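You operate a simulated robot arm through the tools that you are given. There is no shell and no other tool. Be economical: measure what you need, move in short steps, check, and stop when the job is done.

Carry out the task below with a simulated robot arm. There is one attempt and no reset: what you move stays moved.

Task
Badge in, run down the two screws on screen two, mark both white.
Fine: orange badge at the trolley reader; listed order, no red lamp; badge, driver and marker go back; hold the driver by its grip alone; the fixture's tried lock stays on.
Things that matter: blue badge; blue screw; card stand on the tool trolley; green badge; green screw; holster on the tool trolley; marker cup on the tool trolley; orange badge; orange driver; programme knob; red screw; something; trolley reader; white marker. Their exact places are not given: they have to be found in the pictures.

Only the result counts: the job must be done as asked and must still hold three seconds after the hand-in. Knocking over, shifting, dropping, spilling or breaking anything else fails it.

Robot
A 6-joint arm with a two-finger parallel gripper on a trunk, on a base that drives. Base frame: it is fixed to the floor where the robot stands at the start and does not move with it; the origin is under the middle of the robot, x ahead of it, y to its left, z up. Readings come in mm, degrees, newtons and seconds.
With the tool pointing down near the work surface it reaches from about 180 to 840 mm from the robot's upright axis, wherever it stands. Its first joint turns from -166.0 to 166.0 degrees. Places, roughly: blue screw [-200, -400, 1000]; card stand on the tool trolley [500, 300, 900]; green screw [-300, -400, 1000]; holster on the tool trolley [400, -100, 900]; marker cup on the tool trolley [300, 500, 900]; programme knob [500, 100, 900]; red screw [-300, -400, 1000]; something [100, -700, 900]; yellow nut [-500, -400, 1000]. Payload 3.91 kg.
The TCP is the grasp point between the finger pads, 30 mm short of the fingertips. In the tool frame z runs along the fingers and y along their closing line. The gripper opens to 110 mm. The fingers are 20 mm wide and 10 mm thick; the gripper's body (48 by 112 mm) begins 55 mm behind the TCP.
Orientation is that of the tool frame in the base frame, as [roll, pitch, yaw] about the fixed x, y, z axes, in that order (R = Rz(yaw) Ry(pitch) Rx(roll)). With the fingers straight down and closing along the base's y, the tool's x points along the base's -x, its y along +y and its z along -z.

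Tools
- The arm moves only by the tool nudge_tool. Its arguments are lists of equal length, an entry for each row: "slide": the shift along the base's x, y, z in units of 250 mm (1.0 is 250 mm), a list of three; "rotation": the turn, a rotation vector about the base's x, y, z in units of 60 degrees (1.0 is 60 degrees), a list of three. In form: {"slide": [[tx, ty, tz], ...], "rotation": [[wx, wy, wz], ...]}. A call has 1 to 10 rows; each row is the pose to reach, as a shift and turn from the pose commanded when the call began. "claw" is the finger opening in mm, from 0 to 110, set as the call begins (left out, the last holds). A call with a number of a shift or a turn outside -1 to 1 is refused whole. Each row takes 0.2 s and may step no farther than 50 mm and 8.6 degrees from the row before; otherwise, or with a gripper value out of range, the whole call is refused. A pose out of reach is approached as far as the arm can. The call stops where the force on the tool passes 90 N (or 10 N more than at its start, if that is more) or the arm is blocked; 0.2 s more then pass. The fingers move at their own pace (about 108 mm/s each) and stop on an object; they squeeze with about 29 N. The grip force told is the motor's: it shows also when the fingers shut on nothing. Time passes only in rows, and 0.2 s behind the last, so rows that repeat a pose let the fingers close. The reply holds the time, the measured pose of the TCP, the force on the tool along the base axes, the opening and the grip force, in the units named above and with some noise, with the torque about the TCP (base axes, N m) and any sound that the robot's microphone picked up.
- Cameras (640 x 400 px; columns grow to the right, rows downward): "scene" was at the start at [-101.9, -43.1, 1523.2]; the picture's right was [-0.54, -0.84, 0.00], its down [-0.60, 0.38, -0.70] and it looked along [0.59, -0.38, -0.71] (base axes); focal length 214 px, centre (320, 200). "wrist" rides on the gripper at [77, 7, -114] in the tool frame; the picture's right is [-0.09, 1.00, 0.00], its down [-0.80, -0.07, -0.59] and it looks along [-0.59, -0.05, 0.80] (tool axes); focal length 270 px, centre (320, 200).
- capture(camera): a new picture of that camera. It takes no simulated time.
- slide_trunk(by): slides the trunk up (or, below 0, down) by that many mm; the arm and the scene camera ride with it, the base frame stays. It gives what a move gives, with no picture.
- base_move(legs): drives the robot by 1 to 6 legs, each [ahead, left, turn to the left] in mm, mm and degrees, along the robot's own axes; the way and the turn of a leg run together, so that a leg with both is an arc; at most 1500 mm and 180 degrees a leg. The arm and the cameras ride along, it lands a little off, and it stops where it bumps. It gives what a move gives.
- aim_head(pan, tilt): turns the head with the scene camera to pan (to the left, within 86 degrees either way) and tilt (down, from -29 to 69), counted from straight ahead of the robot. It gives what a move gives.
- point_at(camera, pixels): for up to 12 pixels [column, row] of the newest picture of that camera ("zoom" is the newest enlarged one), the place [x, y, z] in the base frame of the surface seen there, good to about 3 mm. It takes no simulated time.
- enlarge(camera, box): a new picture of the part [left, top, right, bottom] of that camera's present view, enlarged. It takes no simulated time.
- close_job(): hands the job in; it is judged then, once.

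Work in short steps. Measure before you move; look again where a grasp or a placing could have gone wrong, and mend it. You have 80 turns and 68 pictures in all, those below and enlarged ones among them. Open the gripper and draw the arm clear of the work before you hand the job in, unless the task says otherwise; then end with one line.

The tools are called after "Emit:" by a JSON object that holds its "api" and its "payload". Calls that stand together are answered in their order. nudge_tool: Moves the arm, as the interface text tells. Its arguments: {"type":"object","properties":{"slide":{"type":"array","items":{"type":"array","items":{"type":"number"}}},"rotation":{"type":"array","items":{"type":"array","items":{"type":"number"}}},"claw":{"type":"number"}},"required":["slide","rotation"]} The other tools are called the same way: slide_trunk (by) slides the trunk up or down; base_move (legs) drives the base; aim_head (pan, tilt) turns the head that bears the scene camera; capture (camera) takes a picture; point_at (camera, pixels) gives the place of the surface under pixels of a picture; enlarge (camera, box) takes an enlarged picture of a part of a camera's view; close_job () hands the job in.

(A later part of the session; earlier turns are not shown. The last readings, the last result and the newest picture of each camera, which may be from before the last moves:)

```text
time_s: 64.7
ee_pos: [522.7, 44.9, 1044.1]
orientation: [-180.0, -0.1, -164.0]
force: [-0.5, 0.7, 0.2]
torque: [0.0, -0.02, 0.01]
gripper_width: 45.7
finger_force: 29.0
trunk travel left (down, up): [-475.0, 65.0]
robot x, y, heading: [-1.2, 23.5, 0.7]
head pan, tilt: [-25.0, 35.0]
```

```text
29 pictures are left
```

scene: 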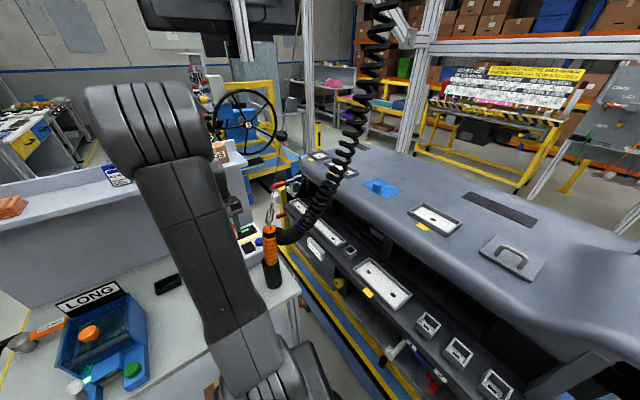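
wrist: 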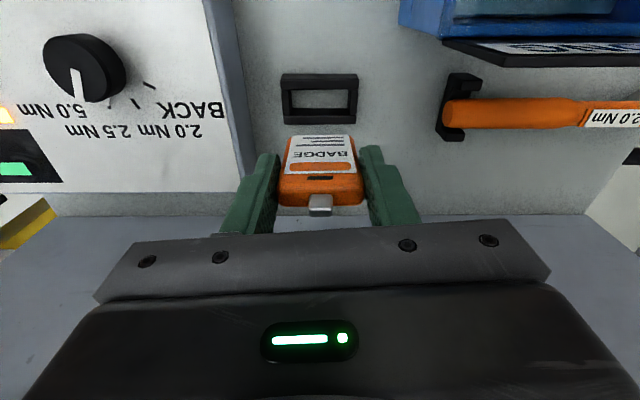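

The arm stays left of wire and hose. I go over the reader (526,−1) and lower to TCP z≈992, then watch the lamp.

Emit:
{"api": "nudge_tool", "payload": {"slide": [[0.01, -0.1, 0], [0.014, -0.182, 0], [0.014, -0.182, -0.1], [0.014, -0.182, -0.208], [0.014, -0.182, -0.208]], "rotation": [[0, 0, 0], [0, 0, 0], [0, 0, 0], [0, 0, 0], [0, 0, 0]]}}

Emit:
{"api": "capture", "payload": {"camera": "wrist"}}

```text
time_s: 65.9
ee_pos: [527.7, 0.8, 992.1]
orientation: [-179.9, -0.1, -164.0]
force: [0.0, 1.0, -0.4]
torque: [0.02, 0.03, 0.02]
gripper_width: 45.4
finger_force: 28.7
trunk travel left (down, up): [-475.0, 65.0]
robot x, y, heading: [-7.9, 26.2, 0.6]
head pan, tilt: [-25.0, 35.0]
```

```text
28 pictures are left
```

wrist: 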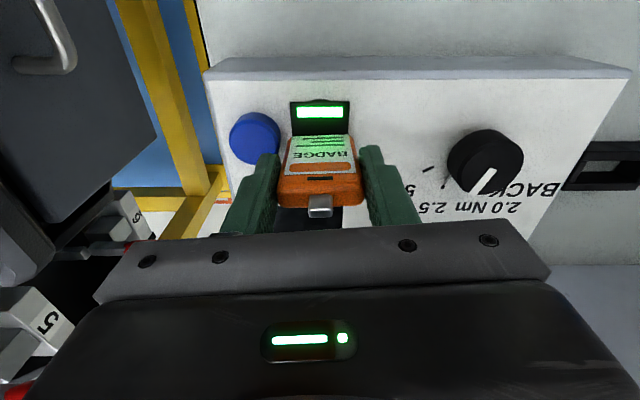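

The reader's bar has turned green: badged in. I lift and retrace the way to the card stand.

Emit:
{"api": "nudge_tool", "payload": {"slide": [[0, 0, 0.1], [0, 0, 0.208], [-0.014, 0.18, 0.208], [-0.014, 0.36, 0.208], [-0.014, 0.54, 0.208], [-0.014, 0.72, 0.208], [-0.014, 0.9, 0.208], [-0.014, 1.0, 0.208]], "rotation": [[0, 0, 0], [0, 0, 0], [0, 0, 0], [0, 0, 0], [0, 0, 0], [0, 0, 0], [0, 0, 0], [0, 0, 0]]}}

Emit:
{"api": "nudge_tool", "payload": {"slide": [[0, 0.132, 0], [0, 0.132, -0.15], [0, 0.132, -0.25], [0, 0.132, -0.25]], "rotation": [[0, 0, 0], [0, 0, 0], [0, 0, 0], [0, 0, 0]]}}

Emit:
{"api": "capture", "payload": {"camera": "wrist"}}

```text
time_s: 67.7
ee_pos: [523.4, 251.4, 1044.2]
orientation: [180.0, -0.1, -164.0]
force: [-0.9, -0.4, 0.0]
torque: [-0.01, -0.04, -0.03]
gripper_width: 45.6
finger_force: 28.9
trunk travel left (down, up): [-475.0, 65.0]
robot x, y, heading: [-0.4, 23.7, 0.5]
head pan, tilt: [-25.0, 35.0]
```

```text
time_s: 68.7
ee_pos: [524.4, 284.1, 980.7]
orientation: [180.0, -0.1, -164.1]
force: [-0.2, -1.0, -0.7]
torque: [-0.02, -0.01, 0.04]
gripper_width: 45.2
finger_force: 28.8
trunk travel left (down, up): [-475.0, 65.0]
robot x, y, heading: [-2.2, 24.9, 0.7]
head pan, tilt: [-25.0, 35.0]
```

```text
27 pictures are left
```

wrist: 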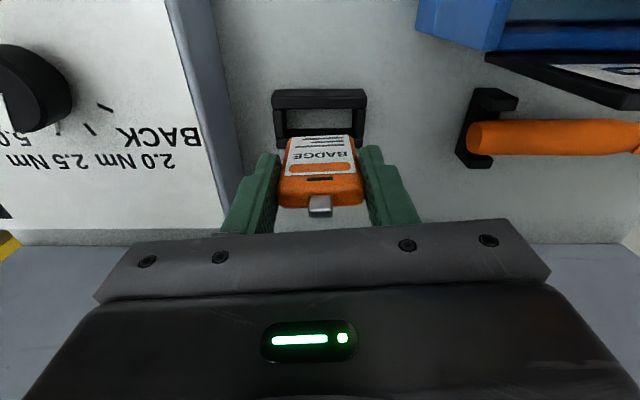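

Straight above the stand again; I lower 58 mm into it, release, and rise.

Emit:
{"api": "nudge_tool", "payload": {"slide": [[0, 0, -0.1], [0, 0, -0.18], [0, 0, -0.236], [0, 0, -0.236]], "rotation": [[0, 0, 0], [0, 0, 0], [0, 0, 0], [0, 0, 0]]}}

Emit:
{"api": "nudge_tool", "payload": {"slide": [[0, 0, 0], [0, 0, 0], [0, 0, 0.1], [0, 0, 0.28], [0, 0, 0.46], [0, 0, 0.46]], "rotation": [[0, 0, 0], [0, 0, 0], [0, 0, 0], [0, 0, 0], [0, 0, 0], [0, 0, 0]], "claw": 80}}

Emit:
{"api": "capture", "payload": {"camera": "wrist"}}

```text
time_s: 69.7
ee_pos: [523.6, 283.3, 921.3]
orientation: [180.0, -0.2, -164.0]
force: [-0.4, -0.5, -0.4]
torque: [0.0, 0.03, 0.01]
gripper_width: 45.3
finger_force: 29.1
trunk travel left (down, up): [-475.0, 65.0]
robot x, y, heading: [-4.5, 25.6, 0.7]
head pan, tilt: [-25.0, 35.0]
```

```text
time_s: 71.1
ee_pos: [524.1, 283.6, 1037.4]
orientation: [180.0, 0.0, -164.0]
force: [-0.5, -1.4, -1.1]
torque: [0.01, -0.01, 0.0]
gripper_width: 80.4
finger_force: 0.1
trunk travel left (down, up): [-475.0, 65.0]
robot x, y, heading: [-3.2, 20.0, 0.7]
head pan, tilt: [-25.0, 35.0]
```

```text
26 pictures are left
```

wrist: 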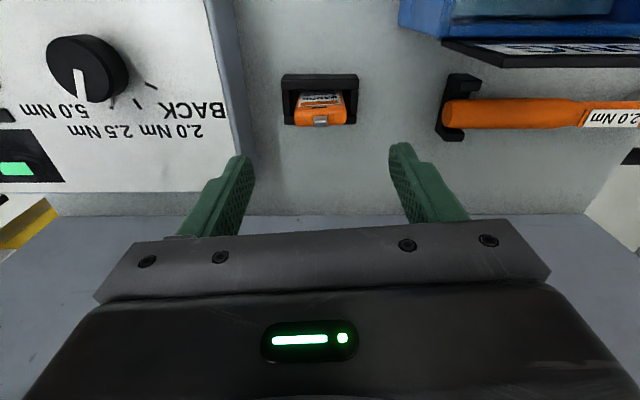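

Badge is back in its stand. Next the driver: I will grip it from the side, so I raise the arm and reposition the base to about (−250, 200) for reach to holster and screws.

Emit:
{"api": "nudge_tool", "payload": {"slide": [[0, 0, 0.2], [0, 0, 0.4], [0, 0, 0.6], [0, 0, 0.7]], "rotation": [[0, 0, 0], [0, 0, 0], [0, 0, 0], [0, 0, 0]]}}

Emit:
{"api": "base_move", "payload": {"legs": [[-250, 0, 0], [0, 180, -0.6]]}}

```text
time_s: 72.1
ee_pos: [523.2, 283.2, 1212.1]
orientation: [179.9, -0.1, -164.1]
force: [-1.0, -0.8, 0.6]
torque: [0.01, -0.01, -0.03]
gripper_width: 79.9
finger_force: 0.1
trunk travel left (down, up): [-475.0, 65.0]
robot x, y, heading: [-4.7, 22.9, 0.4]
head pan, tilt: [-25.0, 35.0]
```

```text
time_s: 75.1
ee_pos: [274.4, 456.1, 1211.7]
orientation: [180.0, -0.1, -164.5]
force: [0.9, 0.2, 0.4]
torque: [0.0, -0.01, -0.01]
gripper_width: 79.9
finger_force: 0.1
trunk travel left (down, up): [-475.0, 65.0]
robot x, y, heading: [-254.2, 200.9, 0.3]
head pan, tilt: [-25.0, 35.0]
```

I now turn the tool toward horizontal (camera side up) in three stages while moving to in front of the driver.

Emit:
{"api": "nudge_tool", "payload": {"slide": [[-0.003, -0.1, 0], [-0.006, -0.2, 0], [-0.009, -0.3, 0], [-0.012, -0.4, 0], [-0.015, -0.5, 0], [-0.016, -0.628, 0]], "rotation": [[-0.103, 0.006, 0.097], [-0.205, 0.012, 0.194], [-0.308, 0.018, 0.291], [-0.411, 0.023, 0.388], [-0.513, 0.029, 0.485], [-0.616, 0.035, 0.582]]}}

Emit:
{"api": "nudge_tool", "payload": {"slide": [[-0.003, -0.1, 0], [-0.006, -0.2, 0], [-0.009, -0.3, 0], [-0.012, -0.4, 0], [-0.015, -0.5, 0], [-0.016, -0.628, 0]], "rotation": [[-0.103, 0.006, 0.097], [-0.205, 0.012, 0.194], [-0.308, 0.018, 0.291], [-0.411, 0.023, 0.388], [-0.513, 0.029, 0.485], [-0.616, 0.035, 0.582]]}}

```text
time_s: 76.5
ee_pos: [271.1, 297.4, 1213.4]
orientation: [-149.4, -20.9, -134.0]
force: [-0.6, 0.3, 0.5]
torque: [0.0, 0.01, -0.01]
gripper_width: 80.0
finger_force: 0.1
trunk travel left (down, up): [-475.0, 65.0]
robot x, y, heading: [-254.3, 201.8, -0.1]
head pan, tilt: [-25.0, 35.0]
```

```text
time_s: 77.9
ee_pos: [266.4, 141.8, 1211.8]
orientation: [-126.9, -53.0, -112.0]
force: [0.2, 0.0, 0.2]
torque: [0.03, 0.0, 0.01]
gripper_width: 79.9
finger_force: 0.0
trunk travel left (down, up): [-475.0, 65.0]
robot x, y, heading: [-252.2, 201.8, 0.0]
head pan, tilt: [-25.0, 35.0]
```

The turn works. Third stage, keeping height, then a look with both cameras.

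Emit:
{"api": "nudge_tool", "payload": {"slide": [[-0.003, -0.08, 0], [-0.006, -0.16, 0], [-0.009, -0.24, 0], [-0.012, -0.32, -0.05], [-0.015, -0.4, -0.1], [-0.016, -0.52, -0.2], [-0.016, -0.52, -0.2]], "rotation": [[-0.103, 0.006, 0.097], [-0.205, 0.012, 0.194], [-0.308, 0.018, 0.291], [-0.411, 0.023, 0.388], [-0.513, 0.029, 0.485], [-0.616, 0.035, 0.582], [-0.616, 0.035, 0.582]]}}

Emit:
{"api": "capture", "payload": {"camera": "wrist"}}

Emit:
{"api": "capture", "payload": {"camera": "scene"}}

```text
time_s: 79.5
ee_pos: [296.5, 104.0, 1179.4]
orientation: [-126.9, -89.3, -79.1]
force: [0.0, -0.1, 1.0]
torque: [-0.03, 0.01, 0.02]
gripper_width: 80.0
finger_force: 0.3
out of reach, approached as far as the arm can: row 5, 6, 7
trunk travel left (down, up): [-475.0, 65.0]
robot x, y, heading: [-254.4, 204.6, -0.2]
head pan, tilt: [-25.0, 35.0]
```

```text
25 pictures are left
```

wrist: 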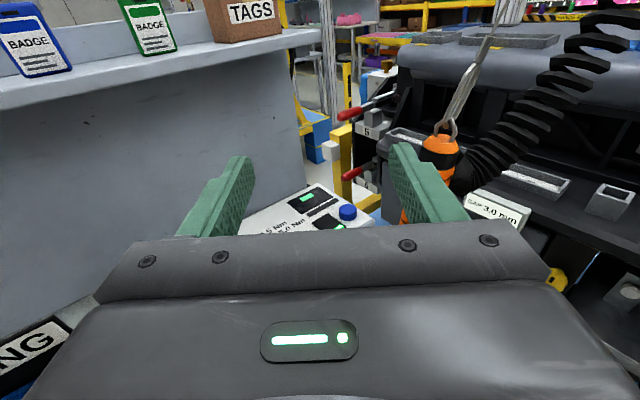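

```text
24 pictures are left
```

scene: 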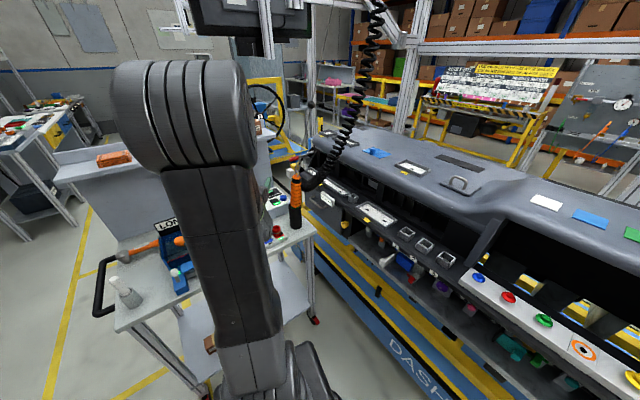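

Reach was limited on the inner side; the tool is now level pointing ≈−26°, with the driver to its right. I step forward 40 mm and then right, still ≈90 mm short of the driver.

Emit:
{"api": "nudge_tool", "payload": {"slide": [[0.1, -0.05, 0], [0.144, -0.07, 0], [0.09, -0.2, 0], [0.03, -0.35, 0], [-0.02, -0.45, 0], [-0.056, -0.484, 0], [-0.056, -0.484, 0]], "rotation": [[0, 0, 0], [0, 0, 0], [0, 0, 0], [0, 0, 0], [0, 0, 0], [0, 0, 0], [0, 0, 0]]}}

```text
time_s: 81.1
ee_pos: [318.6, 63.1, 1199.9]
orientation: [-149.3, -88.6, -59.5]
force: [-0.8, -0.1, -0.1]
torque: [0.01, -0.05, 0.02]
gripper_width: 80.1
finger_force: 0.1
out of reach, approached as far as the arm can: row 2, 3, 4, 5, 6, 7
trunk travel left (down, up): [-475.0, 65.0]
robot x, y, heading: [-256.0, 200.0, 0.3]
head pan, tilt: [-25.0, 35.0]
```

The solver stalls and drifts upward, suggesting the wrist wants to be higher relative to the trunk. I raise the tool 150 mm as a test, then lower the trunk.

Emit:
{"api": "nudge_tool", "payload": {"slide": [[0, 0, 0.18], [0, 0, 0.36], [0, 0, 0.54], [0, 0, 0.6], [0, 0, 0.6]], "rotation": [[0, 0, 0], [0, 0, 0], [0, 0, 0], [0, 0, 0], [0, 0, 0]]}}

Emit:
{"api": "slide_trunk", "payload": {"by": -220}}

Emit:
{"api": "nudge_tool", "payload": {"slide": [[-0.1, -0.1, 0], [-0.14, -0.26, 0], [-0.14, -0.34, 0], [-0.14, -0.34, 0]], "rotation": [[0, 0, 0], [0, 0, 0], [0, 0, 0], [0, 0, 0]]}}

```text
time_s: 82.3
ee_pos: [318.1, 63.3, 1347.5]
orientation: [-150.5, -88.8, -58.4]
force: [-0.3, -0.4, -0.2]
torque: [-0.01, 0.0, 0.04]
gripper_width: 79.8
finger_force: 0.1
trunk travel left (down, up): [-475.0, 65.0]
robot x, y, heading: [-256.0, 203.4, -0.1]
head pan, tilt: [-25.0, 35.0]
```

```text
time_s: 84.6
ee_pos: [317.4, 63.1, 1128.0]
orientation: [-149.6, -88.7, -59.3]
force: [-0.4, 0.2, 0.3]
torque: [-0.02, -0.01, 0.02]
gripper_width: 80.0
finger_force: 0.1
trunk travel left (down, up): [-255.0, 285.0]
robot x, y, heading: [-258.8, 201.2, 0.0]
head pan, tilt: [-25.0, 35.0]
```

```text
time_s: 85.6
ee_pos: [300.3, 11.4, 1136.6]
orientation: [-157.9, -88.3, -52.4]
force: [0.6, -0.4, -1.1]
torque: [-0.01, -0.02, 0.0]
gripper_width: 79.7
finger_force: 0.1
out of reach, approached as far as the arm can: row 2, 3, 4
trunk travel left (down, up): [-255.0, 285.0]
robot x, y, heading: [-256.6, 202.8, -0.2]
head pan, tilt: [-25.0, 35.0]
```

The limit follows the tool's heading relative to the arm's bearing. From (300,11) an approach along −45° leads straight to the driver, so I turn the tool 15° right in place and see if it is reached.

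Emit:
{"api": "nudge_tool", "payload": {"slide": [[0, 0, 0], [0, 0, 0], [0, 0, 0]], "rotation": [[0, 0, -0.13], [0, 0, -0.25], [0, 0, -0.25]]}}

Emit:
{"api": "capture", "payload": {"camera": "wrist"}}

```text
time_s: 86.4
ee_pos: [299.2, 11.6, 1137.4]
orientation: [-151.7, -88.7, -72.3]
force: [0.3, 0.0, 0.3]
torque: [0.01, 0.03, -0.03]
gripper_width: 80.0
finger_force: 0.0
trunk travel left (down, up): [-255.0, 285.0]
robot x, y, heading: [-254.8, 200.8, 0.1]
head pan, tilt: [-25.0, 35.0]
```

```text
23 pictures are left
```

wrist: 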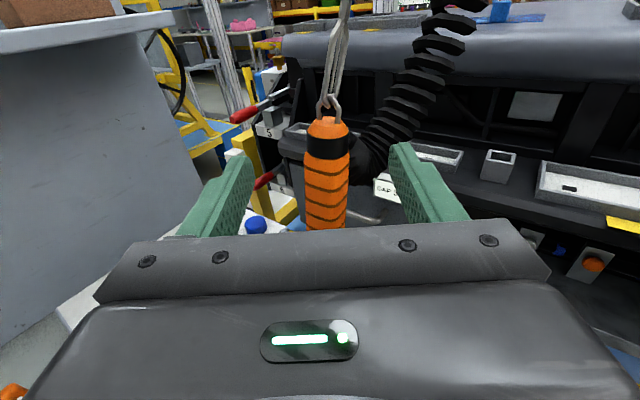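

The driver is upright and centred at column 326. I measure its grip before moving down and forward.

Emit:
{"api": "point_at", "payload": {"camera": "wrist", "pixels": [[328, 128], [328, 148], [327, 175], [326, 200], [325, 225], [306, 200], [346, 200], [360, 165], [254, 225], [328, 110]]}}

```text
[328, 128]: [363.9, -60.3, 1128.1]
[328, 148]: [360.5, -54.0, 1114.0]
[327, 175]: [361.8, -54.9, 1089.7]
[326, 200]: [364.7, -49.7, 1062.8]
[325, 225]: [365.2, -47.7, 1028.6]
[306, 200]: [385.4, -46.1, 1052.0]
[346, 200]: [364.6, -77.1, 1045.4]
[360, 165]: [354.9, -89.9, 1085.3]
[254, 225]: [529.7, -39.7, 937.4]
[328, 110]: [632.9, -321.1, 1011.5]
```

Grip axis ≈(377,−64) at z 1045, hose joins above ≈1065. I lower to z≈1044 with the opening at 64 and check reach before going in.

Emit:
{"api": "nudge_tool", "payload": {"slide": [[0, 0, -0.15], [0, 0, -0.3], [0, 0, -0.372], [0, 0, -0.372]], "rotation": [[0, 0, 0], [0, 0, 0], [0, 0, 0], [0, 0, 0]], "claw": 64}}

Emit:
{"api": "capture", "payload": {"camera": "wrist"}}

```text
time_s: 87.4
ee_pos: [299.2, 9.8, 1045.8]
orientation: [-148.4, -88.7, -75.2]
force: [0.5, 0.3, -0.6]
torque: [0.0, 0.01, -0.01]
gripper_width: 64.1
finger_force: 0.1
trunk travel left (down, up): [-255.0, 285.0]
robot x, y, heading: [-255.0, 201.2, -0.1]
head pan, tilt: [-25.0, 35.0]
```

```text
22 pictures are left
```

wrist: 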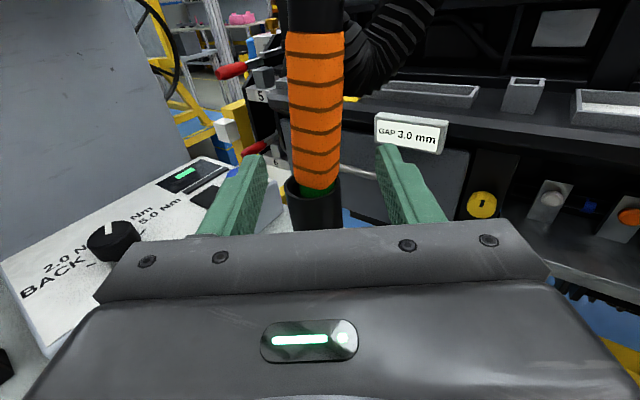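

Path is clear, driver centred between the fingers. I go forward ≈107 mm and close on the grip.

Emit:
{"api": "nudge_tool", "payload": {"slide": [[0.12, -0.115, 0], [0.22, -0.21, 0], [0.306, -0.298, 0], [0.306, -0.298, 0]], "rotation": [[0, 0, 0], [0, 0, 0], [0, 0, 0], [0, 0, 0]]}}

Emit:
{"api": "capture", "payload": {"camera": "wrist"}}

```text
time_s: 88.4
ee_pos: [375.9, -64.5, 1045.9]
orientation: [-149.7, -88.6, -74.2]
force: [-0.4, 1.0, -1.4]
torque: [-0.02, -0.04, -0.01]
gripper_width: 64.0
finger_force: 0.2
trunk travel left (down, up): [-255.0, 285.0]
robot x, y, heading: [-252.8, 199.2, -0.1]
head pan, tilt: [-25.0, 35.0]
```

```text
21 pictures are left
```

wrist: 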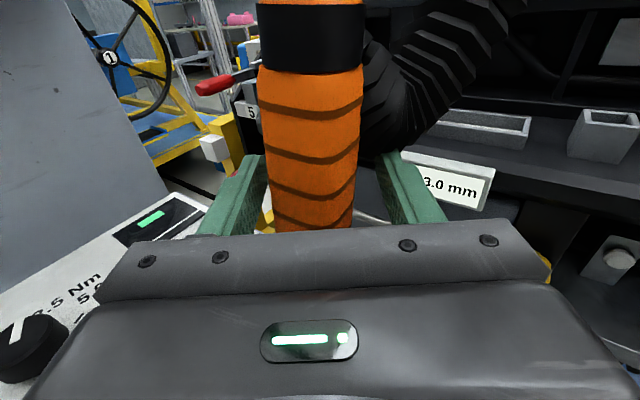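

The grip stands between the pads with the hose above the right finger. I close and check.

Emit:
{"api": "nudge_tool", "payload": {"slide": [[0, 0, 0], [0, 0, 0], [0, 0, 0], [0, 0, 0]], "rotation": [[0, 0, 0], [0, 0, 0], [0, 0, 0], [0, 0, 0]], "claw": 25}}

Emit:
{"api": "nudge_tool", "payload": {"slide": [[0, 0, 0.1], [0, 0, 0.28], [0, 0, 0.46], [0, 0, 0.64], [0, 0, 0.72], [0, 0, 0.72]], "rotation": [[0, 0, 0], [0, 0, 0], [0, 0, 0], [0, 0, 0], [0, 0, 0], [0, 0, 0]]}}

Emit:
{"api": "aim_head", "payload": {"pan": -22, "tilt": 20}}

Emit:
{"api": "capture", "payload": {"camera": "scene"}}

```text
time_s: 89.4
ee_pos: [379.9, -62.0, 1045.2]
orientation: [-151.2, -88.7, -72.5]
force: [18.1, 9.3, 6.4]
torque: [0.56, -0.72, 0.01]
gripper_width: 45.4
finger_force: 28.8
trunk travel left (down, up): [-255.0, 285.0]
robot x, y, heading: [-252.7, 201.1, -0.0]
head pan, tilt: [-25.0, 35.0]
```

```text
time_s: 90.8
ee_pos: [376.5, -63.1, 1227.8]
orientation: [-148.5, -88.7, -75.4]
force: [-0.9, -1.7, -0.1]
torque: [0.09, -0.09, 0.02]
gripper_width: 45.6
finger_force: 29.1
trunk travel left (down, up): [-255.0, 285.0]
robot x, y, heading: [-261.4, 203.5, -0.3]
head pan, tilt: [-25.0, 35.0]
```

```text
time_s: 91.6
ee_pos: [375.7, -63.7, 1225.3]
orientation: [-149.3, -88.6, -74.5]
force: [-1.2, -0.8, -0.3]
torque: [0.09, -0.08, -0.03]
gripper_width: 45.6
finger_force: 29.0
trunk travel left (down, up): [-255.0, 285.0]
robot x, y, heading: [-256.0, 199.0, 0.1]
head pan, tilt: [-22.0, 20.0]
```

```text
20 pictures are left
```

scene: 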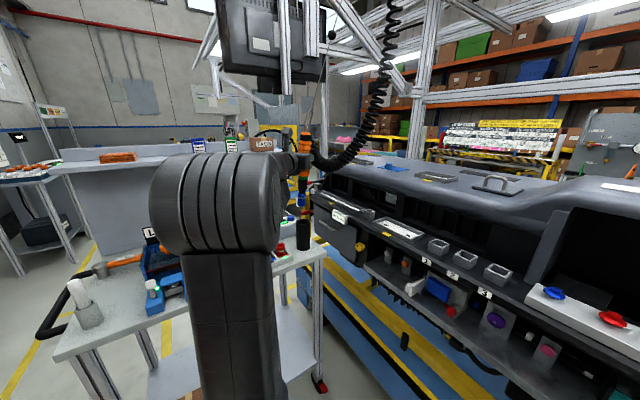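

The driver is out of the holster. I zoom to see the socket on its nose.

Emit:
{"api": "enlarge", "payload": {"camera": "scene", "box": [265, 120, 345, 250]}}

Emit:
{"api": "point_at", "payload": {"camera": "scene", "pixels": [[304, 212], [303, 205], [303, 198], [303, 190], [303, 222], [304, 145]]}}

```text
3.08 times, centred on (305, 185) of scene
```

zoom: 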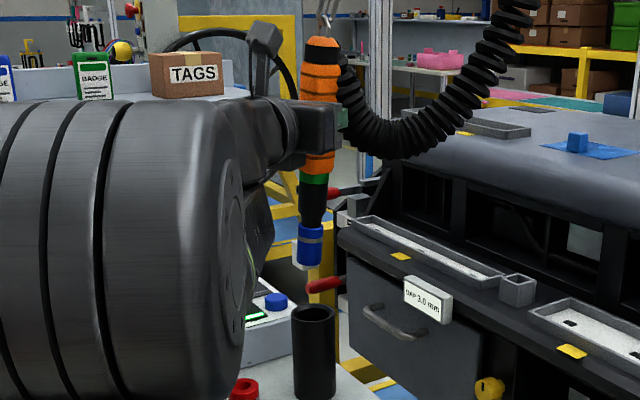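

```text
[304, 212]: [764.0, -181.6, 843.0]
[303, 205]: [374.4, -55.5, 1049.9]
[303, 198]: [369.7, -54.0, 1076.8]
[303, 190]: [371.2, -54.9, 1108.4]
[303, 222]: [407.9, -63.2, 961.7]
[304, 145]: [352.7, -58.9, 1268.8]
```

Socket is blue, its tip ≈187 mm below the TCP. I lift 75 mm more, then shift the base left 100 mm and turn right 70°, which should carry the driver to about (−287, −382) above the screw panel.

Emit:
{"api": "nudge_tool", "payload": {"slide": [[0, 0, 0.16], [0, 0, 0.3], [0, 0, 0.3]], "rotation": [[0, 0, 0], [0, 0, 0], [0, 0, 0]]}}

Emit:
{"api": "base_move", "payload": {"legs": [[0, 130, 0], [0, 0, -70]]}}

Emit:
{"api": "capture", "payload": {"camera": "scene"}}

```text
time_s: 92.4
ee_pos: [376.1, -64.9, 1301.3]
orientation: [-149.4, -88.7, -74.5]
force: [-1.0, -1.7, 0.1]
torque: [0.12, -0.12, -0.03]
gripper_width: 45.3
finger_force: 28.5
trunk travel left (down, up): [-255.0, 285.0]
robot x, y, heading: [-259.0, 197.5, -0.3]
head pan, tilt: [-22.0, 20.0]
```

```text
time_s: 96.7
ee_pos: [-287.3, -353.6, 1301.7]
orientation: [-150.6, -88.7, -143.1]
force: [4.5, 0.7, -1.5]
torque: [-0.1, 0.44, 0.0]
gripper_width: 43.2
finger_force: 28.6
trunk travel left (down, up): [-255.0, 285.0]
robot x, y, heading: [-255.8, 333.0, -69.6]
head pan, tilt: [-22.0, 20.0]
```

```text
18 pictures are left
```

scene: 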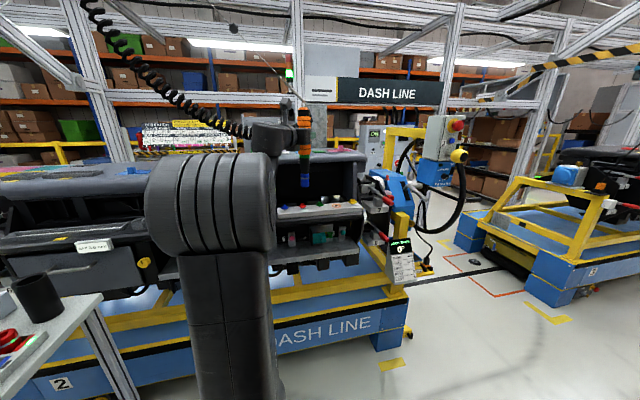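

The driver hangs above the panel. I zoom on driver and screws and measure nose and screws.

Emit:
{"api": "enlarge", "payload": {"camera": "scene", "box": [255, 95, 375, 220]}}

Emit:
{"api": "capture", "payload": {"camera": "wrist"}}

```text
3.20 times, centred on (315, 158) of scene
```

zoom: 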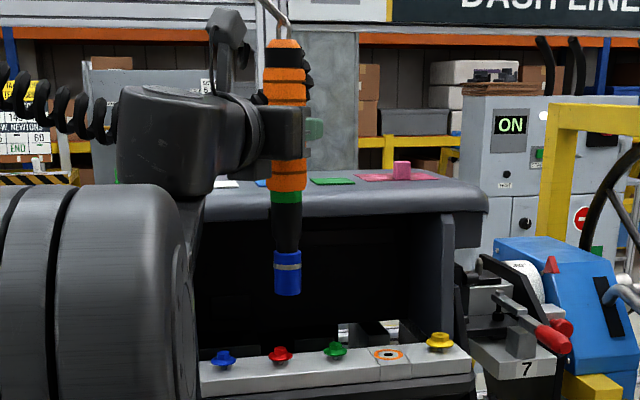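

```text
16 pictures are left
```

wrist: 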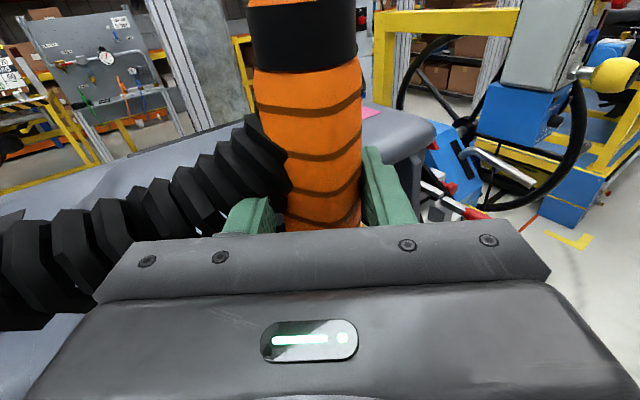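

Driver is near upright. I measure socket tip and the screws in this zoom.

Emit:
{"api": "point_at", "payload": {"camera": "zoom", "pixels": [[288, 292], [288, 280], [287, 260], [285, 235], [286, 180], [281, 349], [281, 356], [334, 345], [335, 351], [223, 355], [439, 335], [330, 383]]}}

```text
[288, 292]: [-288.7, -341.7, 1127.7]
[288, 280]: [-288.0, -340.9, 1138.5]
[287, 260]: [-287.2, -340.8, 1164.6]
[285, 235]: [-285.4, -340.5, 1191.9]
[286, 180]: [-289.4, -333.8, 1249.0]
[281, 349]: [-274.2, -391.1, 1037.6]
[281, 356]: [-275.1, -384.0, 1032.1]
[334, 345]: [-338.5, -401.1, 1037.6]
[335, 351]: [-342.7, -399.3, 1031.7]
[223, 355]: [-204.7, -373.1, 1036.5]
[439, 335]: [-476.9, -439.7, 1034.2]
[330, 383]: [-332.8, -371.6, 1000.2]
```

Tip is at ≈(−289,−355,1124), red screw top ≈(−273.5,−390,1037). Before moving I check where the hood's front lip lies.

Emit:
{"api": "point_at", "payload": {"camera": "zoom", "pixels": [[340, 205], [340, 213], [400, 205], [330, 180], [440, 260], [360, 320], [281, 362], [334, 356]]}}

```text
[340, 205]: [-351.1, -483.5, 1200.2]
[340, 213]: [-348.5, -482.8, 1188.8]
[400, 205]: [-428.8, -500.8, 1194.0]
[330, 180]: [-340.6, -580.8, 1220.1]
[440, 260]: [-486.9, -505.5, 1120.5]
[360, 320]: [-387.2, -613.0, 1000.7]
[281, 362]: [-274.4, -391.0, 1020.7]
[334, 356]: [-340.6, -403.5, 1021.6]
```

Lip is at y≈−470…−483, clear of the driver. I move over the red screw and lower to about 20 mm above it.

Emit:
{"api": "nudge_tool", "payload": {"slide": [[0.03, -0.08, 0], [0.062, -0.14, 0], [0.062, -0.14, -0.14], [0.062, -0.14, -0.26], [0.062, -0.14, -0.26]], "rotation": [[0, 0, 0], [0, 0, 0], [0, 0, 0], [0, 0, 0], [0, 0, 0]]}}

Emit:
{"api": "enlarge", "payload": {"camera": "scene", "box": [285, 150, 375, 220]}}

Emit:
{"api": "point_at", "payload": {"camera": "zoom", "pixels": [[180, 195], [180, 215], [180, 235], [180, 255], [250, 300], [110, 320], [150, 200], [210, 200]]}}

```text
time_s: 97.9
ee_pos: [-270.8, -389.0, 1235.8]
orientation: [-150.0, -88.7, -143.6]
force: [3.7, 1.1, -1.5]
torque: [-0.13, 0.36, -0.01]
gripper_width: 43.2
finger_force: 28.7
trunk travel left (down, up): [-255.0, 285.0]
robot x, y, heading: [-253.0, 332.3, -69.8]
head pan, tilt: [-22.0, 20.0]
```

```text
5.71 times, centred on (330, 185) of scene
```

zoom: 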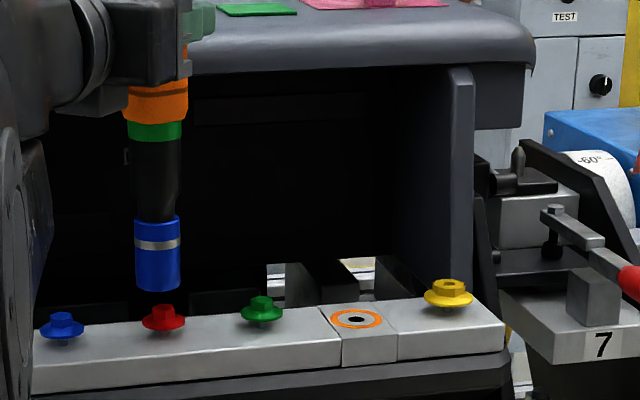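

```text
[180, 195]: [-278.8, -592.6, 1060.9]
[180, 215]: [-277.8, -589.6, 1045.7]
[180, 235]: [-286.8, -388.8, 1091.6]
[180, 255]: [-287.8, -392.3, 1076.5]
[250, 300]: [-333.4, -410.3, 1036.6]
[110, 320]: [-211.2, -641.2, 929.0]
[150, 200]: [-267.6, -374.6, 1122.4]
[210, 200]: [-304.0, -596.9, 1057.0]
```

Socket sits just above the red screw, about 6 px left of its centre. I measure socket and screw again in this zoom.

Emit:
{"api": "point_at", "payload": {"camera": "zoom", "pixels": [[157, 285], [157, 270], [136, 270], [178, 270], [163, 307], [163, 312], [163, 322], [146, 322], [184, 320], [262, 299], [262, 305]]}}

```text
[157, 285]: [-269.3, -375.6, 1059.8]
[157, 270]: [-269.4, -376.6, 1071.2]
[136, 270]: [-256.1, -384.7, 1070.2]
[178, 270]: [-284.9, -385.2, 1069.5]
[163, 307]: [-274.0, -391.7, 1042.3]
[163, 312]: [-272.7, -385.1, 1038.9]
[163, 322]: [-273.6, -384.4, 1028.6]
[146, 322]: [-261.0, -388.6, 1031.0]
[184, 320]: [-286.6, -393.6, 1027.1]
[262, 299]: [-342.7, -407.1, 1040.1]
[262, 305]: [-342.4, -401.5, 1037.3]
```

Socket axis ≈(−270.5,−390.5), screw ≈(−274,−392). I correct by (−3.5,−1.5) and lower slowly onto the head.

Emit:
{"api": "nudge_tool", "payload": {"slide": [[-0.014, -0.006, 0], [-0.014, -0.006, -0.03], [-0.014, -0.006, -0.05], [-0.014, -0.006, -0.065], [-0.014, -0.006, -0.075], [-0.014, -0.006, -0.085], [-0.014, -0.006, -0.085], [-0.014, -0.006, -0.085]], "rotation": [[0, 0, 0], [0, 0, 0], [0, 0, 0], [0, 0, 0], [0, 0, 0], [0, 0, 0], [0, 0, 0], [0, 0, 0]]}}

Emit:
{"api": "enlarge", "payload": {"camera": "scene", "box": [285, 150, 375, 220]}}

```text
time_s: 99.7
ee_pos: [-273.9, -388.1, 1215.0]
orientation: [-151.3, -88.7, -142.4]
force: [3.0, 1.8, -1.0]
torque: [-0.1, 0.34, -0.01]
gripper_width: 43.5
finger_force: 28.9
trunk travel left (down, up): [-255.0, 285.0]
robot x, y, heading: [-255.8, 332.2, -69.6]
head pan, tilt: [-22.0, 20.0]
```

```text
5.71 times, centred on (330, 185) of scene
```

zoom: 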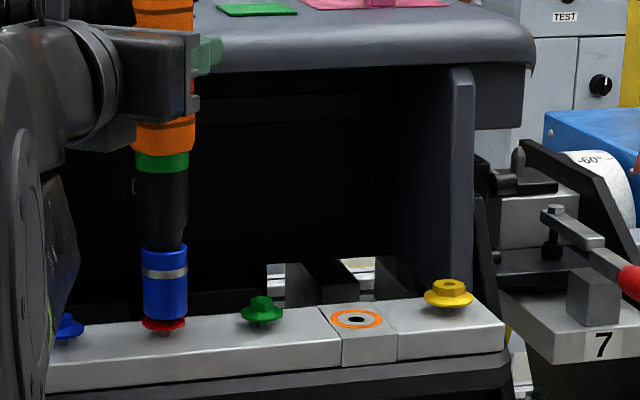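

The socket has swallowed the hex and rests near the red flange; aligned. I press on in 2 mm steps, following the screw down.

Emit:
{"api": "nudge_tool", "payload": {"slide": [[0, 0, -0.01], [0, 0, -0.02], [0, 0, -0.03], [0, 0, -0.035], [0, 0, -0.04], [0, 0, -0.04], [0, 0, -0.04], [0, 0, -0.04]], "rotation": [[0, 0, 0], [0, 0, 0], [0, 0, 0], [0, 0, 0], [0, 0, 0], [0, 0, 0], [0, 0, 0], [0, 0, 0]]}}

```text
time_s: 101.5
ee_pos: [-274.2, -388.5, 1203.2]
orientation: [-156.8, -88.6, -136.8]
force: [10.2, 1.8, 1.9]
torque: [0.06, -0.72, 0.05]
gripper_width: 43.5
finger_force: 29.3
trunk travel left (down, up): [-255.0, 285.0]
robot x, y, heading: [-255.5, 331.3, -69.8]
head pan, tilt: [-22.0, 20.0]
```

TCP came down 12 mm with little axial force. I look whether the screw went down.

Emit:
{"api": "enlarge", "payload": {"camera": "scene", "box": [265, 110, 375, 220]}}

```text
3.64 times, centred on (320, 165) of scene
```

zoom: 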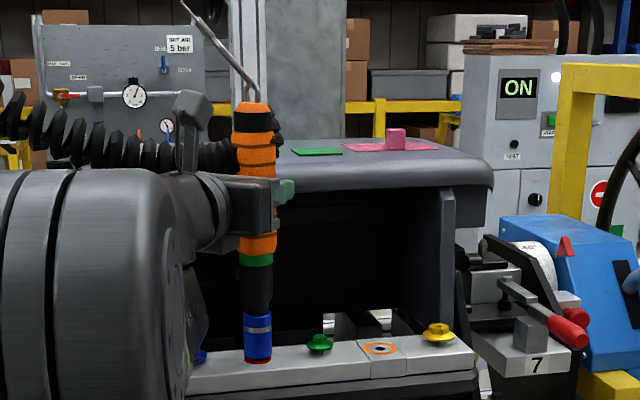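

The red flange now seems down on the panel. I press a further 3 mm to feel for the seat and let it finish.

Emit:
{"api": "nudge_tool", "payload": {"slide": [[0, 0, -0.006], [0, 0, -0.012], [0, 0, -0.012], [0, 0, -0.012], [0, 0, -0.012]], "rotation": [[0, 0, 0], [0, 0, 0], [0, 0, 0], [0, 0, 0], [0, 0, 0]]}}

Emit:
{"api": "nudge_tool", "payload": {"slide": [[0, 0, 0.05], [0, 0, 0.12], [0, 0, 0.2], [0, 0, 0.2]], "rotation": [[0, 0, 0], [0, 0, 0], [0, 0, 0], [0, 0, 0]]}}

Emit:
{"api": "enlarge", "payload": {"camera": "scene", "box": [285, 130, 375, 220]}}

```text
time_s: 102.7
ee_pos: [-274.0, -387.7, 1201.8]
orientation: [-148.6, -88.8, -145.1]
force: [7.9, 1.0, 7.6]
torque: [-0.25, -0.6, 0.06]
gripper_width: 43.4
finger_force: 29.3
trunk travel left (down, up): [-255.0, 285.0]
robot x, y, heading: [-255.8, 331.6, -69.7]
head pan, tilt: [-22.0, 20.0]
```

```text
time_s: 103.7
ee_pos: [-274.0, -390.7, 1252.2]
orientation: [-151.7, -88.7, -141.9]
force: [3.8, 0.6, -1.3]
torque: [-0.08, 0.38, -0.02]
gripper_width: 43.2
finger_force: 29.2
trunk travel left (down, up): [-255.0, 285.0]
robot x, y, heading: [-259.4, 329.4, -69.9]
head pan, tilt: [-22.0, 20.0]
```

```text
4.44 times, centred on (330, 175) of scene
```

zoom: 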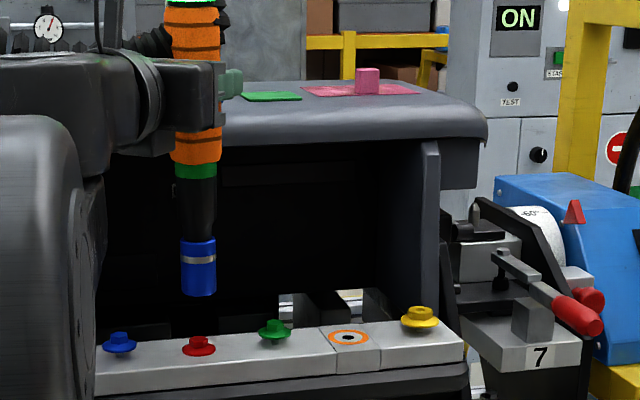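

Red is run down (sits lower than blue and green, no red lamp). I move over the green screw by (−68.5,−15) mm and lower part way for a check.

Emit:
{"api": "nudge_tool", "payload": {"slide": [[-0.14, -0.03, 0], [-0.274, -0.06, 0], [-0.274, -0.06, -0.06], [-0.274, -0.06, -0.06]], "rotation": [[0, 0, 0], [0, 0, 0], [0, 0, 0], [0, 0, 0]]}}

Emit:
{"api": "enlarge", "payload": {"camera": "scene", "box": [285, 150, 375, 220]}}

Emit:
{"api": "point_at", "payload": {"camera": "zoom", "pixels": [[254, 240], [275, 240], [234, 240], [262, 299], [262, 305], [262, 312], [245, 315], [280, 315]]}}

```text
time_s: 104.7
ee_pos: [-342.4, -404.6, 1237.0]
orientation: [-150.5, -88.8, -143.2]
force: [3.6, 0.7, -2.5]
torque: [-0.1, 0.35, -0.01]
gripper_width: 43.3
finger_force: 28.9
trunk travel left (down, up): [-255.0, 285.0]
robot x, y, heading: [-258.5, 334.4, -69.7]
head pan, tilt: [-22.0, 20.0]
```

```text
5.71 times, centred on (330, 185) of scene
```

zoom: 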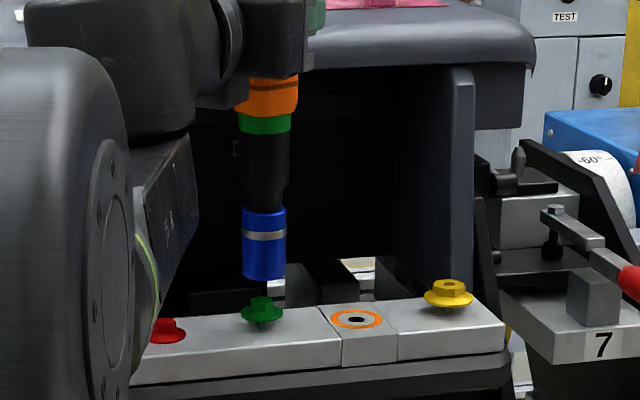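

```text
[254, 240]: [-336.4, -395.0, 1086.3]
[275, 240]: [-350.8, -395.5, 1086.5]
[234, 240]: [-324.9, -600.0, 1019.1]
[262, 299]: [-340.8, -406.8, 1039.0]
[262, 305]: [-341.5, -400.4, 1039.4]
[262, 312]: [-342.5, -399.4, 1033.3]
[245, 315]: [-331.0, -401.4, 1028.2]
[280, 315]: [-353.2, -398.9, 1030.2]
```

Socket column 265 against screw 262: I correct by +1.5 mm in x, and lower onto the green screw, then press in small steps as before.

Emit:
{"api": "nudge_tool", "payload": {"slide": [[0.006, 0, -0.03], [0.006, 0, -0.06], [0.006, 0, -0.08], [0.006, 0, -0.09], [0.006, 0, -0.1], [0.006, 0, -0.11], [0.006, 0, -0.118], [0.006, 0, -0.126], [0.006, 0, -0.13], [0.006, 0, -0.13]], "rotation": [[0, 0, 0], [0, 0, 0], [0, 0, 0], [0, 0, 0], [0, 0, 0], [0, 0, 0], [0, 0, 0], [0, 0, 0], [0, 0, 0], [0, 0, 0]]}}

Emit:
{"api": "nudge_tool", "payload": {"slide": [[0, 0, 0], [0, 0, -0.004], [0, 0, -0.01], [0, 0, -0.014], [0, 0, -0.014], [0, 0, -0.014], [0, 0, -0.014]], "rotation": [[0, 0, 0], [0, 0, 0], [0, 0, 0], [0, 0, 0], [0, 0, 0], [0, 0, 0], [0, 0, 0]]}}

Emit:
{"api": "nudge_tool", "payload": {"slide": [[0, 0, 0.05], [0, 0, 0.15], [0, 0, 0.3], [0, 0, 0.42], [0, 0, 0.42]], "rotation": [[0, 0, 0], [0, 0, 0], [0, 0, 0], [0, 0, 0], [0, 0, 0]]}}

Emit:
{"api": "enlarge", "payload": {"camera": "scene", "box": [275, 110, 375, 220]}}

```text
time_s: 106.9
ee_pos: [-341.7, -403.4, 1204.7]
orientation: [-151.5, -88.7, -142.0]
force: [2.9, 6.6, 4.0]
torque: [0.82, 0.54, 0.0]
gripper_width: 43.4
finger_force: 28.9
trunk travel left (down, up): [-255.0, 285.0]
robot x, y, heading: [-253.4, 331.2, -69.5]
head pan, tilt: [-22.0, 20.0]
```

```text
time_s: 108.5
ee_pos: [-341.5, -401.7, 1202.5]
orientation: [-146.7, -88.8, -146.7]
force: [1.9, 1.8, 8.4]
torque: [0.01, 0.7, -0.01]
gripper_width: 43.4
finger_force: 28.8
trunk travel left (down, up): [-255.0, 285.0]
robot x, y, heading: [-255.4, 333.7, -69.6]
head pan, tilt: [-22.0, 20.0]
```

```text
time_s: 109.7
ee_pos: [-339.4, -403.8, 1305.0]
orientation: [-152.4, -88.8, -141.1]
force: [4.7, 1.2, -1.2]
torque: [-0.1, 0.46, 0.02]
gripper_width: 43.6
finger_force: 29.0
trunk travel left (down, up): [-255.0, 285.0]
robot x, y, heading: [-254.8, 335.9, -69.7]
head pan, tilt: [-22.0, 20.0]
```

```text
3.64 times, centred on (325, 165) of scene
```

zoom: 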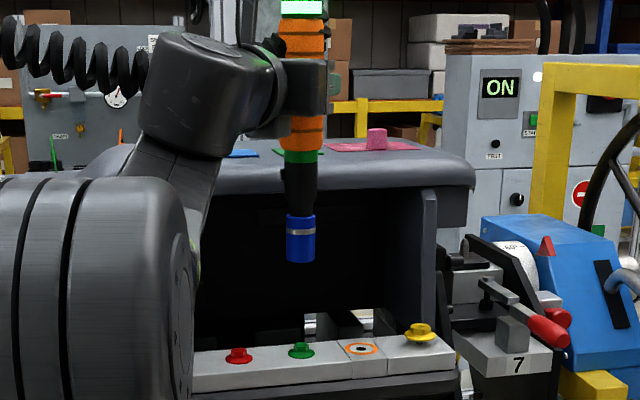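

Both screws are down and the driver's lamp is green. I back the arm to where it was after the turn, and reverse the base motion.

Emit:
{"api": "nudge_tool", "payload": {"slide": [[0.06, 0.14, 0], [0.14, 0.206, -0.01], [0.22, 0.206, -0.019], [0.22, 0.206, -0.019]], "rotation": [[0, 0, 0], [0, 0, 0], [0, 0, 0], [0, 0, 0]]}}

Emit:
{"api": "base_move", "payload": {"legs": [[0, 0, 69.8], [0, -131, 0]]}}

Emit:
{"api": "nudge_tool", "payload": {"slide": [[0, 0, 0], [0, 0, 0]], "rotation": [[0, 0, 0], [0, 0, 0]]}}

```text
time_s: 110.7
ee_pos: [-286.0, -353.8, 1299.7]
orientation: [-151.6, -88.8, -142.1]
force: [3.5, 1.1, -1.9]
torque: [-0.1, 0.35, 0.01]
gripper_width: 43.4
finger_force: 29.1
trunk travel left (down, up): [-255.0, 285.0]
robot x, y, heading: [-254.5, 334.3, -69.9]
head pan, tilt: [-22.0, 20.0]
```

```text
time_s: 115.0
ee_pos: [378.0, -60.9, 1299.9]
orientation: [-149.0, -88.6, -74.5]
force: [-1.6, -1.7, -0.9]
torque: [0.11, -0.13, 0.0]
gripper_width: 43.2
finger_force: 29.0
trunk travel left (down, up): [-255.0, 285.0]
robot x, y, heading: [-254.5, 203.6, 0.3]
head pan, tilt: [-22.0, 20.0]
```

```text
time_s: 115.6
ee_pos: [377.7, -61.4, 1300.5]
orientation: [-149.5, -88.6, -74.1]
force: [-1.2, -1.3, -0.7]
torque: [0.16, -0.11, 0.02]
gripper_width: 43.4
finger_force: 28.7
trunk travel left (down, up): [-255.0, 285.0]
robot x, y, heading: [-259.5, 200.9, 0.1]
head pan, tilt: [-22.0, 20.0]
```

Back within 2 mm of the holster's axis. I lower until the tip is ≈25 mm above the holster and verify.

Emit:
{"api": "nudge_tool", "payload": {"slide": [[0, 0, -0.18], [0, -0.004, -0.32], [0, -0.004, -0.38], [0, -0.004, -0.38]], "rotation": [[0, 0, 0], [0, 0, 0], [0, 0, 0], [0, 0, 0]]}}

Emit:
{"api": "enlarge", "payload": {"camera": "scene", "box": [265, 150, 345, 260]}}

Emit:
{"api": "point_at", "payload": {"camera": "zoom", "pixels": [[307, 170], [307, 190], [312, 300], [293, 260], [333, 260], [293, 190], [322, 190]]}}

```text
time_s: 116.6
ee_pos: [378.0, -61.9, 1204.6]
orientation: [-149.9, -88.6, -73.8]
force: [-1.1, -1.6, -0.7]
torque: [0.19, -0.1, -0.01]
gripper_width: 43.4
finger_force: 29.5
trunk travel left (down, up): [-255.0, 285.0]
robot x, y, heading: [-256.3, 200.0, 0.2]
head pan, tilt: [-22.0, 20.0]
```

```text
3.64 times, centred on (305, 205) of scene
```

zoom: 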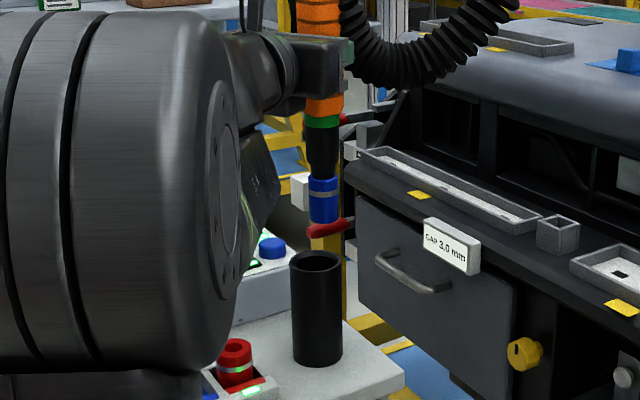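

```text
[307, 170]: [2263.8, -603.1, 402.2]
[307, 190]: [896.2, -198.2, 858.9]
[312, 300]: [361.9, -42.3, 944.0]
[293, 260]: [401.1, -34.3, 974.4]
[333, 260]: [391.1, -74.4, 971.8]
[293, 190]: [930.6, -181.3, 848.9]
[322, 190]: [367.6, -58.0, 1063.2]
```

The socket (col 325) stands ≈8 mm right of the holster mouth's centre (col 316), i.e. needs +y ≈9 mm. I correct, then lower gently into the mouth.

Emit:
{"api": "nudge_tool", "payload": {"slide": [[0, 0.036, 0], [0, 0.036, -0.1], [0, 0.036, -0.18], [0, 0.036, -0.24], [0, 0.036, -0.3], [0, 0.036, -0.3]], "rotation": [[0, 0, 0], [0, 0, 0], [0, 0, 0], [0, 0, 0], [0, 0, 0], [0, 0, 0]]}}

Emit:
{"api": "enlarge", "payload": {"camera": "scene", "box": [265, 150, 345, 260]}}

```text
time_s: 118.0
ee_pos: [378.1, -53.2, 1130.5]
orientation: [-150.1, -88.7, -73.5]
force: [-1.3, -1.3, 0.6]
torque: [0.13, -0.14, -0.06]
gripper_width: 43.6
finger_force: 28.7
trunk travel left (down, up): [-255.0, 285.0]
robot x, y, heading: [-257.5, 204.5, 0.1]
head pan, tilt: [-22.0, 20.0]
```

```text
3.64 times, centred on (305, 205) of scene
```

zoom: 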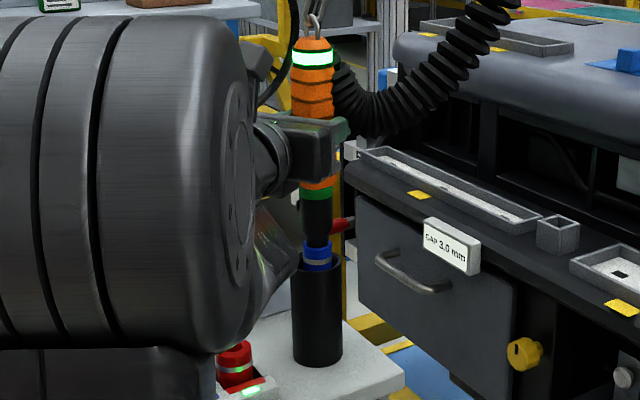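

The socket is in the mouth and centred. I lower the remaining ≈83 mm, watching force.

Emit:
{"api": "nudge_tool", "payload": {"slide": [[0, 0, -0.08], [0, 0, -0.16], [0, 0, -0.24], [0, 0, -0.3], [0, 0, -0.328], [0, 0, -0.328]], "rotation": [[0, 0, 0], [0, 0, 0], [0, 0, 0], [0, 0, 0], [0, 0, 0], [0, 0, 0]]}}

```text
time_s: 119.4
ee_pos: [379.6, -52.3, 1047.6]
orientation: [-155.4, -88.4, -68.2]
force: [14.3, -0.5, -0.9]
torque: [0.12, -1.01, -0.04]
gripper_width: 43.6
finger_force: 28.9
trunk travel left (down, up): [-255.0, 285.0]
robot x, y, heading: [-253.6, 203.0, -0.1]
head pan, tilt: [-22.0, 20.0]
```

Seated at the original height with only a light side load. I ease +3 mm in x, down 2 mm, open, and back straight out.

Emit:
{"api": "nudge_tool", "payload": {"slide": [[0.012, 0, -0.004], [0.012, 0, -0.008], [0.012, 0, -0.008]], "rotation": [[0, 0, 0], [0, 0, 0], [0, 0, 0]]}}

Emit:
{"api": "nudge_tool", "payload": {"slide": [[0, 0, 0], [0, 0, 0], [0, 0, 0], [-0.06, 0.058, 0], [-0.16, 0.154, 0], [-0.28, 0.27, 0], [-0.38, 0.366, 0], [-0.38, 0.366, 0]], "rotation": [[0, 0, 0], [0, 0, 0], [0, 0, 0], [0, 0, 0], [0, 0, 0], [0, 0, 0], [0, 0, 0], [0, 0, 0]], "claw": 66}}

Emit:
{"api": "capture", "payload": {"camera": "wrist"}}

```text
time_s: 120.2
ee_pos: [380.5, -52.4, 1047.1]
orientation: [-151.8, -88.6, -71.8]
force: [-0.1, -0.9, -4.3]
torque: [0.17, -0.05, 0.01]
gripper_width: 43.4
finger_force: 29.2
trunk travel left (down, up): [-255.0, 285.0]
robot x, y, heading: [-260.0, 204.2, 0.4]
head pan, tilt: [-22.0, 20.0]
```

```text
time_s: 122.0
ee_pos: [285.4, 40.3, 1046.8]
orientation: [-150.4, -88.6, -73.2]
force: [-0.5, 0.3, 0.5]
torque: [0.02, 0.0, 0.04]
gripper_width: 66.0
finger_force: 0.2
trunk travel left (down, up): [-255.0, 285.0]
robot x, y, heading: [-255.7, 204.4, 0.2]
head pan, tilt: [-22.0, 20.0]
```

```text
7 pictures are left
```

wrist: 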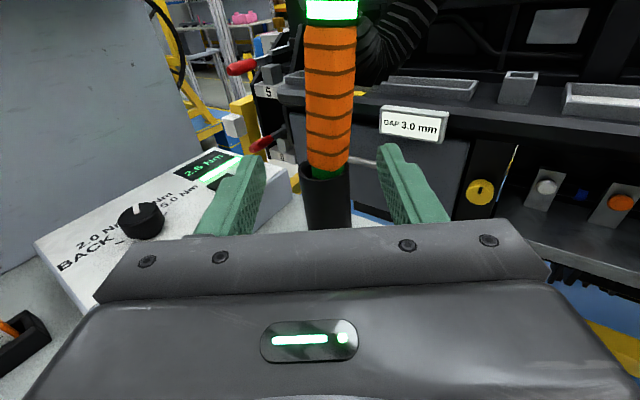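

Driver is home (display shows the torque, lamp green). For the marker I raise the arm and turn the base left 56°, backing 68 mm, to face the cup at (240,534) from its near side.

Emit:
{"api": "nudge_tool", "payload": {"slide": [[0, 0, 0.18], [0, 0, 0.36], [0, 0, 0.44], [0, 0, 0.44]], "rotation": [[0, 0, 0], [0, 0, 0], [0, 0, 0], [0, 0, 0]]}}

Emit:
{"api": "base_move", "payload": {"legs": [[0, 0, 56], [-70, 15, 0]]}}

Emit:
{"api": "nudge_tool", "payload": {"slide": [[0, 0, -0.1], [0, 0, -0.2], [0, 0, -0.2]], "rotation": [[0, 0, 0], [0, 0, 0], [0, 0, 0]]}}

Emit:
{"api": "capture", "payload": {"camera": "wrist"}}

```text
time_s: 123.0
ee_pos: [286.6, 40.1, 1157.6]
orientation: [-149.9, -88.6, -73.6]
force: [0.6, 0.5, 0.3]
torque: [0.03, -0.03, -0.03]
gripper_width: 66.2
finger_force: 0.0
trunk travel left (down, up): [-255.0, 285.0]
robot x, y, heading: [-255.0, 200.4, 0.2]
head pan, tilt: [-22.0, 20.0]
```

```text
time_s: 126.5
ee_pos: [132.8, 508.2, 1157.2]
orientation: [-149.1, -88.7, -18.8]
force: [0.7, 0.2, 0.9]
torque: [-0.01, 0.0, 0.03]
gripper_width: 65.7
finger_force: 0.0
trunk travel left (down, up): [-255.0, 285.0]
robot x, y, heading: [-306.7, 147.3, 56.0]
head pan, tilt: [-22.0, 20.0]
```

```text
time_s: 127.3
ee_pos: [131.8, 509.7, 1107.1]
orientation: [-149.1, -88.7, -18.8]
force: [0.0, -0.9, 0.0]
torque: [0.02, 0.0, -0.04]
gripper_width: 65.8
finger_force: 0.1
trunk travel left (down, up): [-255.0, 285.0]
robot x, y, heading: [-306.4, 152.3, 55.8]
head pan, tilt: [-22.0, 20.0]
```

```text
6 pictures are left
```

wrist: 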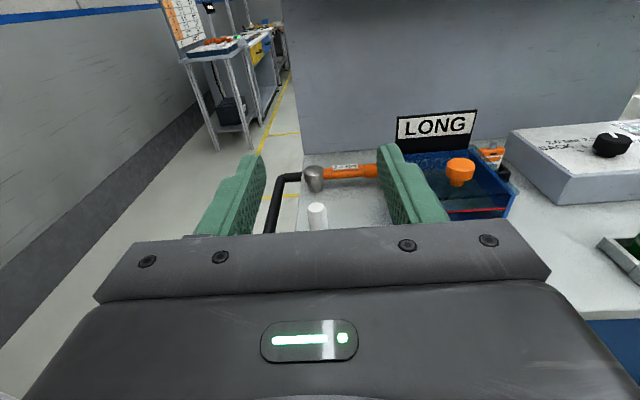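

The marker's top is at (317,212), centred. I measure it and neighbours.

Emit:
{"api": "point_at", "payload": {"camera": "wrist", "pixels": [[317, 205], [317, 212], [317, 225], [309, 220], [326, 220], [313, 180], [345, 230], [280, 215]]}}

Emit:
{"api": "enlarge", "payload": {"camera": "scene", "box": [230, 150, 350, 290]}}

```text
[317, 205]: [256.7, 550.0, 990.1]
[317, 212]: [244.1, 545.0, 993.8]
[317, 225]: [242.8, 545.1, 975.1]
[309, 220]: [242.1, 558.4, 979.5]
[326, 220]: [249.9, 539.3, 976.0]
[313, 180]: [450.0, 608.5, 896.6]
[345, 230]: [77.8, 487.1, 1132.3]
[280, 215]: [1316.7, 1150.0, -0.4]
```

```text
2.86 times, centred on (290, 220) of scene
```

zoom: 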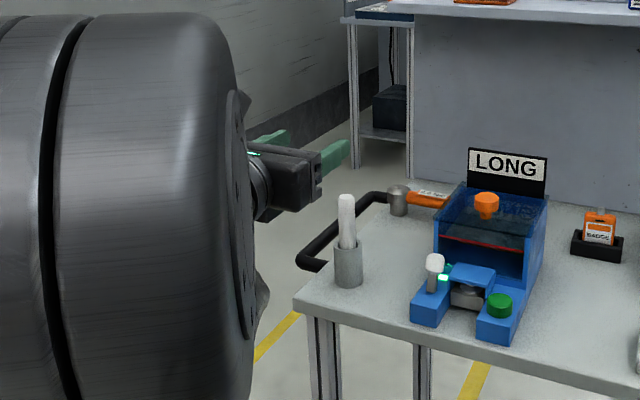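

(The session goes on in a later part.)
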